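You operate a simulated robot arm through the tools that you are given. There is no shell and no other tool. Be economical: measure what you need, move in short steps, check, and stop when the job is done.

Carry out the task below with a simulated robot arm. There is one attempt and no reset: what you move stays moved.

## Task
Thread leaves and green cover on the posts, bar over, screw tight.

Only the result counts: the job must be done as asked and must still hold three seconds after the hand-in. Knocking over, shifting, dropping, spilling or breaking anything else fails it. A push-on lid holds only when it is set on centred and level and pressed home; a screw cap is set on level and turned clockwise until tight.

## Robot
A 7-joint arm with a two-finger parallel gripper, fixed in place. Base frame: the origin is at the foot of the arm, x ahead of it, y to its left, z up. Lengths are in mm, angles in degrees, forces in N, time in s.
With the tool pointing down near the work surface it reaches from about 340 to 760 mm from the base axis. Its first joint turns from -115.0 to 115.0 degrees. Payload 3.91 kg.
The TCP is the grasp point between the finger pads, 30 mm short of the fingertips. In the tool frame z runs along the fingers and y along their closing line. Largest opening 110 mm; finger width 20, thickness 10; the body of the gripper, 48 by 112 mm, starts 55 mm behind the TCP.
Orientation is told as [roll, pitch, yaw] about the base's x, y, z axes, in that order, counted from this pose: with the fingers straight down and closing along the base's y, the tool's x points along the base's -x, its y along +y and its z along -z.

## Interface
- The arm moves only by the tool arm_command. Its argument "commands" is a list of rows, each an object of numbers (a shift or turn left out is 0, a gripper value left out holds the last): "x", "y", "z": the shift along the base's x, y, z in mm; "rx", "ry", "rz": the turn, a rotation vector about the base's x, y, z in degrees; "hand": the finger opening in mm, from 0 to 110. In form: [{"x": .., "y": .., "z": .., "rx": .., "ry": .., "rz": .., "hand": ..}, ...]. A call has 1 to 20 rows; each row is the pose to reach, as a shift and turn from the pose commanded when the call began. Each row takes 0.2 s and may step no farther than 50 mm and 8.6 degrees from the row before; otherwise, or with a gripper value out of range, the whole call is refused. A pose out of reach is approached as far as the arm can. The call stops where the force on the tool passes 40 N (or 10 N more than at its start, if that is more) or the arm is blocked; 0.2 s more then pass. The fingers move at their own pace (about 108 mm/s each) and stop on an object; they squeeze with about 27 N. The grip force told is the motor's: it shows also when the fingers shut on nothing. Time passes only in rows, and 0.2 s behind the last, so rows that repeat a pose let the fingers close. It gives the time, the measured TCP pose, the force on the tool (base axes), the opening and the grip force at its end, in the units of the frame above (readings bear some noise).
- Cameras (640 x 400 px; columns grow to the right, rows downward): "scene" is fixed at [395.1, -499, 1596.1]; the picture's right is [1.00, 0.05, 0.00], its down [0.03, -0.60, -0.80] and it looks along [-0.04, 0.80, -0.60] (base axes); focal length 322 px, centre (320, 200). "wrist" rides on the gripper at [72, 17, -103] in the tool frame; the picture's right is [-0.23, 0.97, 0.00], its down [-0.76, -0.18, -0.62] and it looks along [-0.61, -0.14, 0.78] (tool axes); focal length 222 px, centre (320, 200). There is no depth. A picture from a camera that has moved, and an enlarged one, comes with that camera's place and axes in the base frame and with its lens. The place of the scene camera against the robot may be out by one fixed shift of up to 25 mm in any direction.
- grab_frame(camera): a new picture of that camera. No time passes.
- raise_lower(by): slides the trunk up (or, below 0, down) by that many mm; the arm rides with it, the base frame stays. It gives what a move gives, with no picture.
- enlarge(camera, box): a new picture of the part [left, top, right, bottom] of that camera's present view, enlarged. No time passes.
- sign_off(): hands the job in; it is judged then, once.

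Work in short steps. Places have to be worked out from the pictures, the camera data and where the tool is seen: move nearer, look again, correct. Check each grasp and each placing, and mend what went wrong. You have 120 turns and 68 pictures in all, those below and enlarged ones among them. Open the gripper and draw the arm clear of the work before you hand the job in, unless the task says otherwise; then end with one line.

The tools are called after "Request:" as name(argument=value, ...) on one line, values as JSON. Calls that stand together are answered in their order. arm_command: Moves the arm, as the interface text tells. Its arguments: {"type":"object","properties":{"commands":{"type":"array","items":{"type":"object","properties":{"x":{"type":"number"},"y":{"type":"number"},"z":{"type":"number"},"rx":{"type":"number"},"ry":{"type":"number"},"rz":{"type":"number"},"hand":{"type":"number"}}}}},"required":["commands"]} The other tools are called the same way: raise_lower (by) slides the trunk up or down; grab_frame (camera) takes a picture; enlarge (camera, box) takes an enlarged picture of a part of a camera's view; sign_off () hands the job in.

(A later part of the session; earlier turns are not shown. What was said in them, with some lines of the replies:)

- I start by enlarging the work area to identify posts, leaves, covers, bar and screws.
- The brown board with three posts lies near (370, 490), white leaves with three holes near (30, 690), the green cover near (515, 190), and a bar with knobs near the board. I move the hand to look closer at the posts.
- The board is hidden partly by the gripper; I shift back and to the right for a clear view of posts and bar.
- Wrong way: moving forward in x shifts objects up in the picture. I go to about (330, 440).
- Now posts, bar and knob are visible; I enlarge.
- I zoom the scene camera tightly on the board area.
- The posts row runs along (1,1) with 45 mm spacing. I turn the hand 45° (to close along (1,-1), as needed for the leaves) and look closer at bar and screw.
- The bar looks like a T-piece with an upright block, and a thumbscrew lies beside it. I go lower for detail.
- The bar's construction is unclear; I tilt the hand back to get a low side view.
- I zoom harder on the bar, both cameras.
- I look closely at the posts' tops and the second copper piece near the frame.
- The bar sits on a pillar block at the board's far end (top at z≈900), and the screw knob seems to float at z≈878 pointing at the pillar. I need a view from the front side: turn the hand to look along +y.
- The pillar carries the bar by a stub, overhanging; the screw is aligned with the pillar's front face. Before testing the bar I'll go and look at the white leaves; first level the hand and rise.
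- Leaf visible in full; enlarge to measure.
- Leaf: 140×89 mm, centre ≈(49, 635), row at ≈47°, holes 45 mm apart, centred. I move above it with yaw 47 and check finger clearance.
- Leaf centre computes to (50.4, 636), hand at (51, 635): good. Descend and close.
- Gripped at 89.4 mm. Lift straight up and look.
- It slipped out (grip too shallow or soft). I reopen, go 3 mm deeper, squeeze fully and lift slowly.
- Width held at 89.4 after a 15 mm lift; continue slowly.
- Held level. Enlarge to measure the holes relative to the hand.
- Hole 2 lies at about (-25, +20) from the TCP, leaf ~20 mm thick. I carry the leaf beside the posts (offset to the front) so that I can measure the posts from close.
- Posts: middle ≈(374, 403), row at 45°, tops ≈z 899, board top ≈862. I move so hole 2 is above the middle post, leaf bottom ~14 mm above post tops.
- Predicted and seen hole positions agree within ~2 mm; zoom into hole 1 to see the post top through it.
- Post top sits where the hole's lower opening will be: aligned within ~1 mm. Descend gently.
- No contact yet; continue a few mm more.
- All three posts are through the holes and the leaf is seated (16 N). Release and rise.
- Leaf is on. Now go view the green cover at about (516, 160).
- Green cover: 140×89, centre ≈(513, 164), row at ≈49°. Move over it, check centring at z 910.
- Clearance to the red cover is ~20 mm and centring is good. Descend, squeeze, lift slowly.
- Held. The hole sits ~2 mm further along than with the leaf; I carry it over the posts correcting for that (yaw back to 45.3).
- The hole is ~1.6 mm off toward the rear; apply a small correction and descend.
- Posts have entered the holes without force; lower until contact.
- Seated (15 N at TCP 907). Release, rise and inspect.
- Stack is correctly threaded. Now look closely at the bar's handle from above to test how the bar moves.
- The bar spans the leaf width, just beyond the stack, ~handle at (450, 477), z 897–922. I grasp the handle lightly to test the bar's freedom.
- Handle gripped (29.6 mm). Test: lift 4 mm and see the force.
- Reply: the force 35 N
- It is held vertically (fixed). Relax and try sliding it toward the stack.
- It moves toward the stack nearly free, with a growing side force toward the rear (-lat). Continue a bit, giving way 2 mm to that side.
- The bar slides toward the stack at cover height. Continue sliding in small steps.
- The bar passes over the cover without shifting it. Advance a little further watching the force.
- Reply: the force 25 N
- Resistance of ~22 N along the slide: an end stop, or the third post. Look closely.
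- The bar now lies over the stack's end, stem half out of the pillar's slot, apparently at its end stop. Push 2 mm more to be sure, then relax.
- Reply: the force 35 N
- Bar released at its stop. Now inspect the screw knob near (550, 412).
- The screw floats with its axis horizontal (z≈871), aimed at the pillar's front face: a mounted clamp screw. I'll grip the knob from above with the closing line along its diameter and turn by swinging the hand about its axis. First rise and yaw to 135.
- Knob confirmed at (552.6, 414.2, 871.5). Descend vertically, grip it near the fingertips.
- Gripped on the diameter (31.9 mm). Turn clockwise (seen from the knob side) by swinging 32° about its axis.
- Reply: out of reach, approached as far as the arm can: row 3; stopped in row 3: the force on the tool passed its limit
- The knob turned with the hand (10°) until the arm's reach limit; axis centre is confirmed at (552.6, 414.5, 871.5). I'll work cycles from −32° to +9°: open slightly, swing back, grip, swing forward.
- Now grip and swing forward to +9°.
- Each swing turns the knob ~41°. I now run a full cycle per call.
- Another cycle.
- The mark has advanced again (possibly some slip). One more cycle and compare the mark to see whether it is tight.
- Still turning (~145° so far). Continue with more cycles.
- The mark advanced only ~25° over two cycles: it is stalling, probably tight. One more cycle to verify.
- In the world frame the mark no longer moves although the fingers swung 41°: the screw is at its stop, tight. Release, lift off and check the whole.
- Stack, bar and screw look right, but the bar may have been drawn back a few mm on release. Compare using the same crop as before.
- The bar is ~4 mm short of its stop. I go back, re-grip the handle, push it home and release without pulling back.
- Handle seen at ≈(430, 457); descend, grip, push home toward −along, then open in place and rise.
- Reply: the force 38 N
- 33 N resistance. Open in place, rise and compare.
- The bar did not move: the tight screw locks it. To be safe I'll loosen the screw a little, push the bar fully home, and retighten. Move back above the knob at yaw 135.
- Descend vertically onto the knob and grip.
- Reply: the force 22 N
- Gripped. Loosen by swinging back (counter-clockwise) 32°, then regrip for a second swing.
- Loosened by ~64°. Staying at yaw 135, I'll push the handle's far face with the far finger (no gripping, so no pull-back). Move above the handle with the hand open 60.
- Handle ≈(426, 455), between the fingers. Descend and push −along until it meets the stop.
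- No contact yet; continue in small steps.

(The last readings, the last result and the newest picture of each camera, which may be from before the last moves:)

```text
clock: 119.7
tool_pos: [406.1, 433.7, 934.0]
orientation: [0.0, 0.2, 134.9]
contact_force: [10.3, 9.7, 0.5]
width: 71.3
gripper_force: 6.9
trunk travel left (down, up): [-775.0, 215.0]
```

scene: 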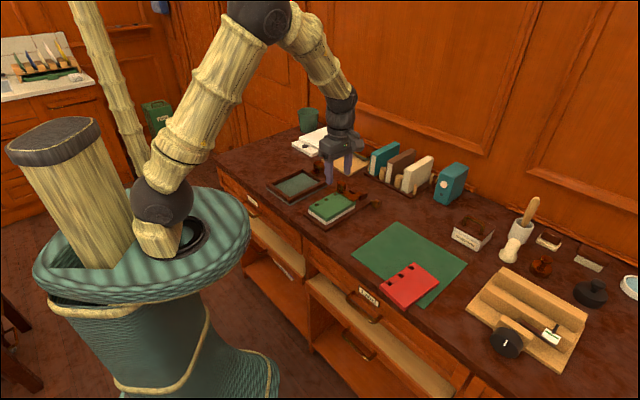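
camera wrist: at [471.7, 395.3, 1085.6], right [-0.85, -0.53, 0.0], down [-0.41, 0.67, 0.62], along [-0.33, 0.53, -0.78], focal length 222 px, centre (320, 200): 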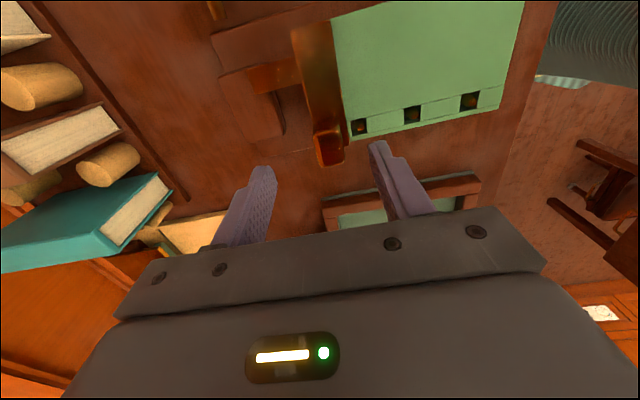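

The finger gives way; I'll push with the closed fingers from behind the handle instead.

Request:
arm_command(commands=[{"x": 5, "y": 5}, {"x": 8, "y": 8, "z": 30}, {"x": 15, "y": 15, "z": 60}, {"x": 30, "y": 30, "z": 60, "hand": 0}, {"x": 47, "y": 47, "z": 60}, {"x": 47, "y": 47, "z": 60}, {"x": 47, "y": 47, "z": 30}, {"x": 47, "y": 47, "z": 0}, {"x": 47, "y": 47, "z": 0}])

Request:
arm_command(commands=[{"x": -3, "y": -3}, {"x": -6, "y": -6}, {"x": -9, "y": -9}, {"x": -11, "y": -11}, {"x": -13, "y": -13}, {"x": -15, "y": -15}, {"x": -16, "y": -16}, {"x": -17, "y": -17}, {"x": -18, "y": -18}, {"x": -18, "y": -18}])

```text
clock: 121.7
tool_pos: [451.4, 477.2, 935.1]
orientation: [-0.1, 0.1, 134.9]
contact_force: [-1.2, 0.0, -0.3]
width: 0.0
gripper_force: 26.7
trunk travel left (down, up): [-775.0, 215.0]
```

```text
clock: 123.5
tool_pos: [442.2, 468.4, 935.8]
orientation: [-1.1, 0.0, 134.9]
contact_force: [11.7, 12.9, -6.3]
width: 0.1
gripper_force: 27.1
trunk travel left (down, up): [-775.0, 215.0]
stopped in row 8: the force on the tool passed its limit (the readings are from after the stop); the commanded pose is now the measured one
```

Over 40 N: stopped. Retreat upward from the far side and compare the bar position.

Request:
arm_command(commands=[{"x": 5, "y": 5}, {"x": 6, "y": 6, "z": 40}, {"x": 6, "y": 6, "z": 80}, {"x": 30, "y": -5, "z": 110}, {"x": 60, "y": -20, "z": 120, "hand": 60}, {"x": 85, "y": -37, "z": 120}, {"x": 110.4, "y": -53.9, "z": 120}, {"x": 110.4, "y": -53.9, "z": 120}])

Request:
enlarge(camera="scene", box=[315, 165, 385, 220])

```text
clock: 125.2
tool_pos: [550.3, 410.0, 1056.2]
orientation: [-0.9, 0.1, 134.9]
contact_force: [-0.1, 0.2, 0.8]
width: 59.9
gripper_force: 0.1
trunk travel left (down, up): [-775.0, 215.0]
```

```text
7.27 times, centred on (350, 192) of scene
camera zoom: at [395.1, -499.0, 1596.1], right [1.0, 0.05, 0.0], down [0.03, -0.6, -0.8], along [-0.04, 0.8, -0.6], focal length 2346 px, centre (102, 254)
```

zoom: 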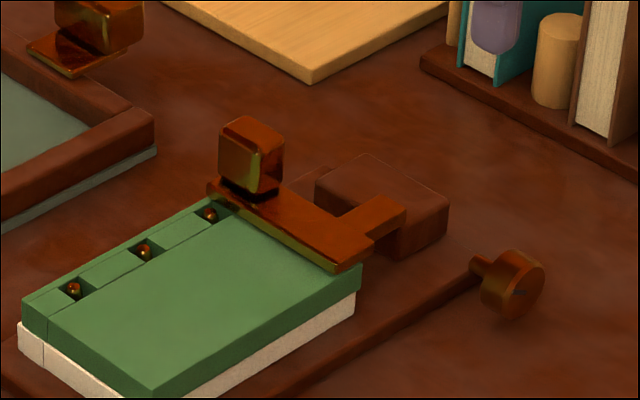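

The bar is now fully home. Return to the knob: descend vertically around it.

Request:
arm_command(commands=[{"x": 2.5, "y": 5.2, "z": -40, "rx": -0.7, "ry": 0.7}, {"x": 2.5, "y": 5.2, "z": -85, "rx": -0.7, "ry": 0.7}, {"x": 2.5, "y": 5.2, "z": -125, "rx": -0.7, "ry": 0.7}, {"x": 2.5, "y": 5.2, "z": -159.7, "rx": -0.7, "ry": 0.7}, {"x": 2.5, "y": 5.2, "z": -159.7, "rx": -0.7, "ry": 0.7, "hand": 39}, {"x": 2.5, "y": 5.2, "z": -159.7, "rx": -0.7, "ry": 0.7}])

```text
clock: 126.7
tool_pos: [553.3, 414.6, 896.0]
orientation: [0.0, 0.0, 134.9]
contact_force: [0.6, -0.7, 0.3]
width: 39.3
gripper_force: 0.0
trunk travel left (down, up): [-775.0, 215.0]
```

Swing back, grip and turn clockwise; two cycles.

Request:
arm_command(commands=[{"x": -1.8, "y": -1.8, "z": -0.24, "rx": 5.66, "ry": -5.66}, {"x": -4.2, "y": -4.2, "z": -0.97, "rx": 11.3, "ry": -11.3}, {"x": -6.5, "y": -6.5, "z": -2.16, "rx": 17, "ry": -17}, {"x": -8.7, "y": -8.7, "z": -3.8, "rx": 22.6, "ry": -22.6}, {"x": -8.7, "y": -8.7, "z": -3.8, "rx": 22.6, "ry": -22.6, "hand": 0}, {"x": -8.7, "y": -8.7, "z": -3.8, "rx": 22.6, "ry": -22.6}, {"x": -8.7, "y": -8.7, "z": -3.8, "rx": 22.6, "ry": -22.6}, {"x": -6.5, "y": -6.5, "z": -2.16, "rx": 17, "ry": -17}, {"x": -4.2, "y": -4.2, "z": -0.97, "rx": 11.3, "ry": -11.3}, {"x": -1.8, "y": -1.8, "z": -0.24, "rx": 5.66, "ry": -5.66}, {"x": 0.7, "y": 0.7}, {"x": 3.1, "y": 3.1, "z": -0.24, "rx": -5.66, "ry": 5.66}, {"x": 3.1, "y": 3.1, "z": -0.24, "rx": -5.66, "ry": 5.66}])

Request:
arm_command(commands=[{"hand": 39}, {"x": 0}, {"x": -2.46, "y": -2.46, "z": 0.24, "rx": 5.66, "ry": -5.66}, {"x": -4.92, "y": -4.92, "z": 0, "rx": 11.3, "ry": -11.3}, {"x": -7.33, "y": -7.33, "z": -0.73, "rx": 17, "ry": -17}, {"x": -9.65, "y": -9.65, "z": -1.92, "rx": 22.6, "ry": -22.6}, {"x": -11.83, "y": -11.83, "z": -3.56, "rx": 28.3, "ry": -28.3}, {"x": -11.83, "y": -11.83, "z": -3.56, "rx": 28.3, "ry": -28.3, "hand": 0}, {"x": -11.83, "y": -11.83, "z": -3.56, "rx": 28.3, "ry": -28.3}, {"x": -11.83, "y": -11.83, "z": -3.56, "rx": 28.3, "ry": -28.3}, {"x": -9.65, "y": -9.65, "z": -1.92, "rx": 22.6, "ry": -22.6}, {"x": -7.33, "y": -7.33, "z": -0.73, "rx": 17, "ry": -17}, {"x": -4.92, "y": -4.92, "z": 0, "rx": 11.3, "ry": -11.3}, {"x": -2.46, "y": -2.46, "z": 0.24, "rx": 5.66, "ry": -5.66}, {"x": 0, "y": 0, "z": 0}, {"x": 0}])

Request:
arm_command(commands=[{"hand": 39}, {"x": 0}, {"x": -2.46, "y": -2.46, "z": 0.24, "rx": 5.66, "ry": -5.66}, {"x": -4.92, "y": -4.92, "z": 0, "rx": 11.3, "ry": -11.3}, {"x": -7.33, "y": -7.33, "z": -0.73, "rx": 17, "ry": -17}, {"x": -9.65, "y": -9.65, "z": -1.92, "rx": 22.6, "ry": -22.6}, {"x": -11.83, "y": -11.83, "z": -3.56, "rx": 28.3, "ry": -28.3}, {"x": -11.83, "y": -11.83, "z": -3.56, "rx": 28.3, "ry": -28.3, "hand": 0}, {"x": -11.83, "y": -11.83, "z": -3.56, "rx": 28.3, "ry": -28.3}, {"x": -11.83, "y": -11.83, "z": -3.56, "rx": 28.3, "ry": -28.3}, {"x": -9.65, "y": -9.65, "z": -1.92, "rx": 22.6, "ry": -22.6}, {"x": -7.33, "y": -7.33, "z": -0.73, "rx": 17, "ry": -17}, {"x": -4.92, "y": -4.92, "z": 0, "rx": 11.3, "ry": -11.3}, {"x": -2.46, "y": -2.46, "z": 0.24, "rx": 5.66, "ry": -5.66}, {"x": 0, "y": 0, "z": 0}, {"x": 0}])

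```text
clock: 129.4
tool_pos: [554.9, 419.8, 896.8]
orientation: [8.2, 0.1, 134.9]
contact_force: [-0.9, -1.2, 3.9]
width: 31.6
gripper_force: 44.7
trunk travel left (down, up): [-775.0, 215.0]
```

```text
clock: 132.8
tool_pos: [555.3, 419.3, 896.8]
orientation: [8.3, -0.1, 134.9]
contact_force: [0.0, 1.3, -4.4]
width: 31.2
gripper_force: 44.6
trunk travel left (down, up): [-775.0, 215.0]
```

```text
clock: 136.2
tool_pos: [554.3, 418.8, 896.4]
orientation: [8.3, 0.0, 134.9]
contact_force: [-1.2, -2.4, -3.3]
width: 31.7
gripper_force: 45.2
trunk travel left (down, up): [-775.0, 215.0]
```

Three cycles done (120° commanded against the 64° loosened). Check the mark.

Request:
enlarge(camera="wrist", box=[220, 100, 420, 220])

```text
3.20 times, centred on (320, 160) of wrist
camera zoom: at [604.1, 365.9, 1000.8], right [-0.84, -0.52, 0.14], down [-0.35, 0.73, 0.59], along [-0.41, 0.45, -0.79], focal length 711 px, centre (320, 328)
```

zoom: 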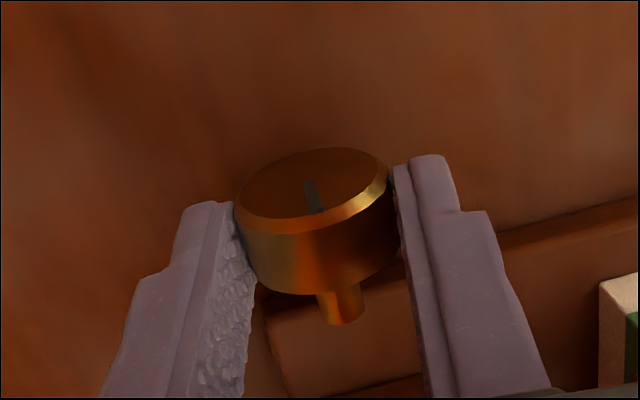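

The mark is back at the same stop position as before: tight. Release and draw clear.

Request:
arm_command(commands=[{"hand": 45}, {"hand": 60}, {"hand": 60}, {"x": 2, "y": 2, "z": 20}, {"x": 4, "y": 4, "z": 50}, {"x": 0, "y": 0, "z": 90, "rx": 3, "ry": -3}, {"x": -10, "y": -30, "z": 130, "rx": 6, "ry": -6}, {"x": -40, "y": -65, "z": 150, "rx": 6, "ry": -6}, {"x": -70, "y": -100, "z": 170, "rx": 6, "ry": -6}, {"x": -100, "y": -135, "z": 190, "rx": 6, "ry": -6}, {"x": -130, "y": -170, "z": 200, "rx": 6, "ry": -6}, {"x": -130, "y": -170, "z": 200, "rx": 6, "ry": -6}])

Request:
enlarge(camera="scene", box=[315, 165, 385, 220])

```text
refused: row 7 steps farther than a row can; nothing moved
```

```text
7.27 times, centred on (350, 192) of scene
camera zoom: at [395.1, -499.0, 1596.1], right [1.0, 0.05, 0.0], down [0.03, -0.6, -0.8], along [-0.04, 0.8, -0.6], focal length 2346 px, centre (102, 254)
```

zoom: 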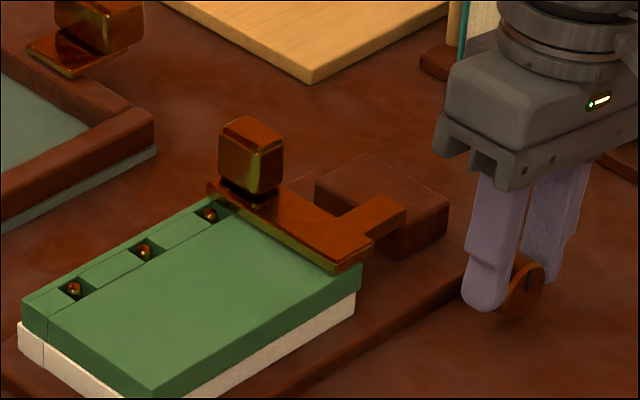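

The picture shows the bar home; the move was refused for a too-long step. Retry with shorter steps.

Request:
arm_command(commands=[{"hand": 45}, {"hand": 60}, {"hand": 60}, {"x": 2, "y": 2, "z": 20}, {"x": 4, "y": 4, "z": 50}, {"x": 2, "y": 2, "z": 85, "rx": 3, "ry": -3}, {"x": 0, "y": -10, "z": 120, "rx": 6, "ry": -6}, {"x": -20, "y": -35, "z": 140, "rx": 6, "ry": -6}, {"x": -45, "y": -65, "z": 160, "rx": 6, "ry": -6}, {"x": -70, "y": -95, "z": 180, "rx": 6, "ry": -6}, {"x": -95, "y": -125, "z": 195, "rx": 6, "ry": -6}, {"x": -120, "y": -155, "z": 200, "rx": 6, "ry": -6}, {"x": -120, "y": -155, "z": 200, "rx": 6, "ry": -6}])

Request:
grab_frame(camera="scene")

```text
clock: 139.1
tool_pos: [435.4, 263.9, 1098.0]
orientation: [-0.3, 0.1, 135.0]
contact_force: [-0.3, -0.3, 0.6]
width: 59.7
gripper_force: 0.1
trunk travel left (down, up): [-775.0, 215.0]
```

```text
0 pictures are left
```

scene: 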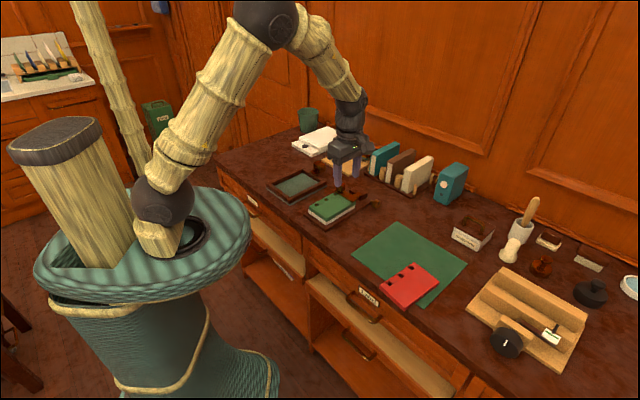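

The leaves and green cover are on the posts, the bar is over them, the screw is tight, and the arm is clear. I hand the job in.

Request:
sign_off()

```text
The job is handed in.
```

The leaves and green cover are threaded on the posts, the bar is pushed fully over the end of the stack, and the screw is turned clockwise to its stop; the job is handed in with the gripper open and the arm clear.
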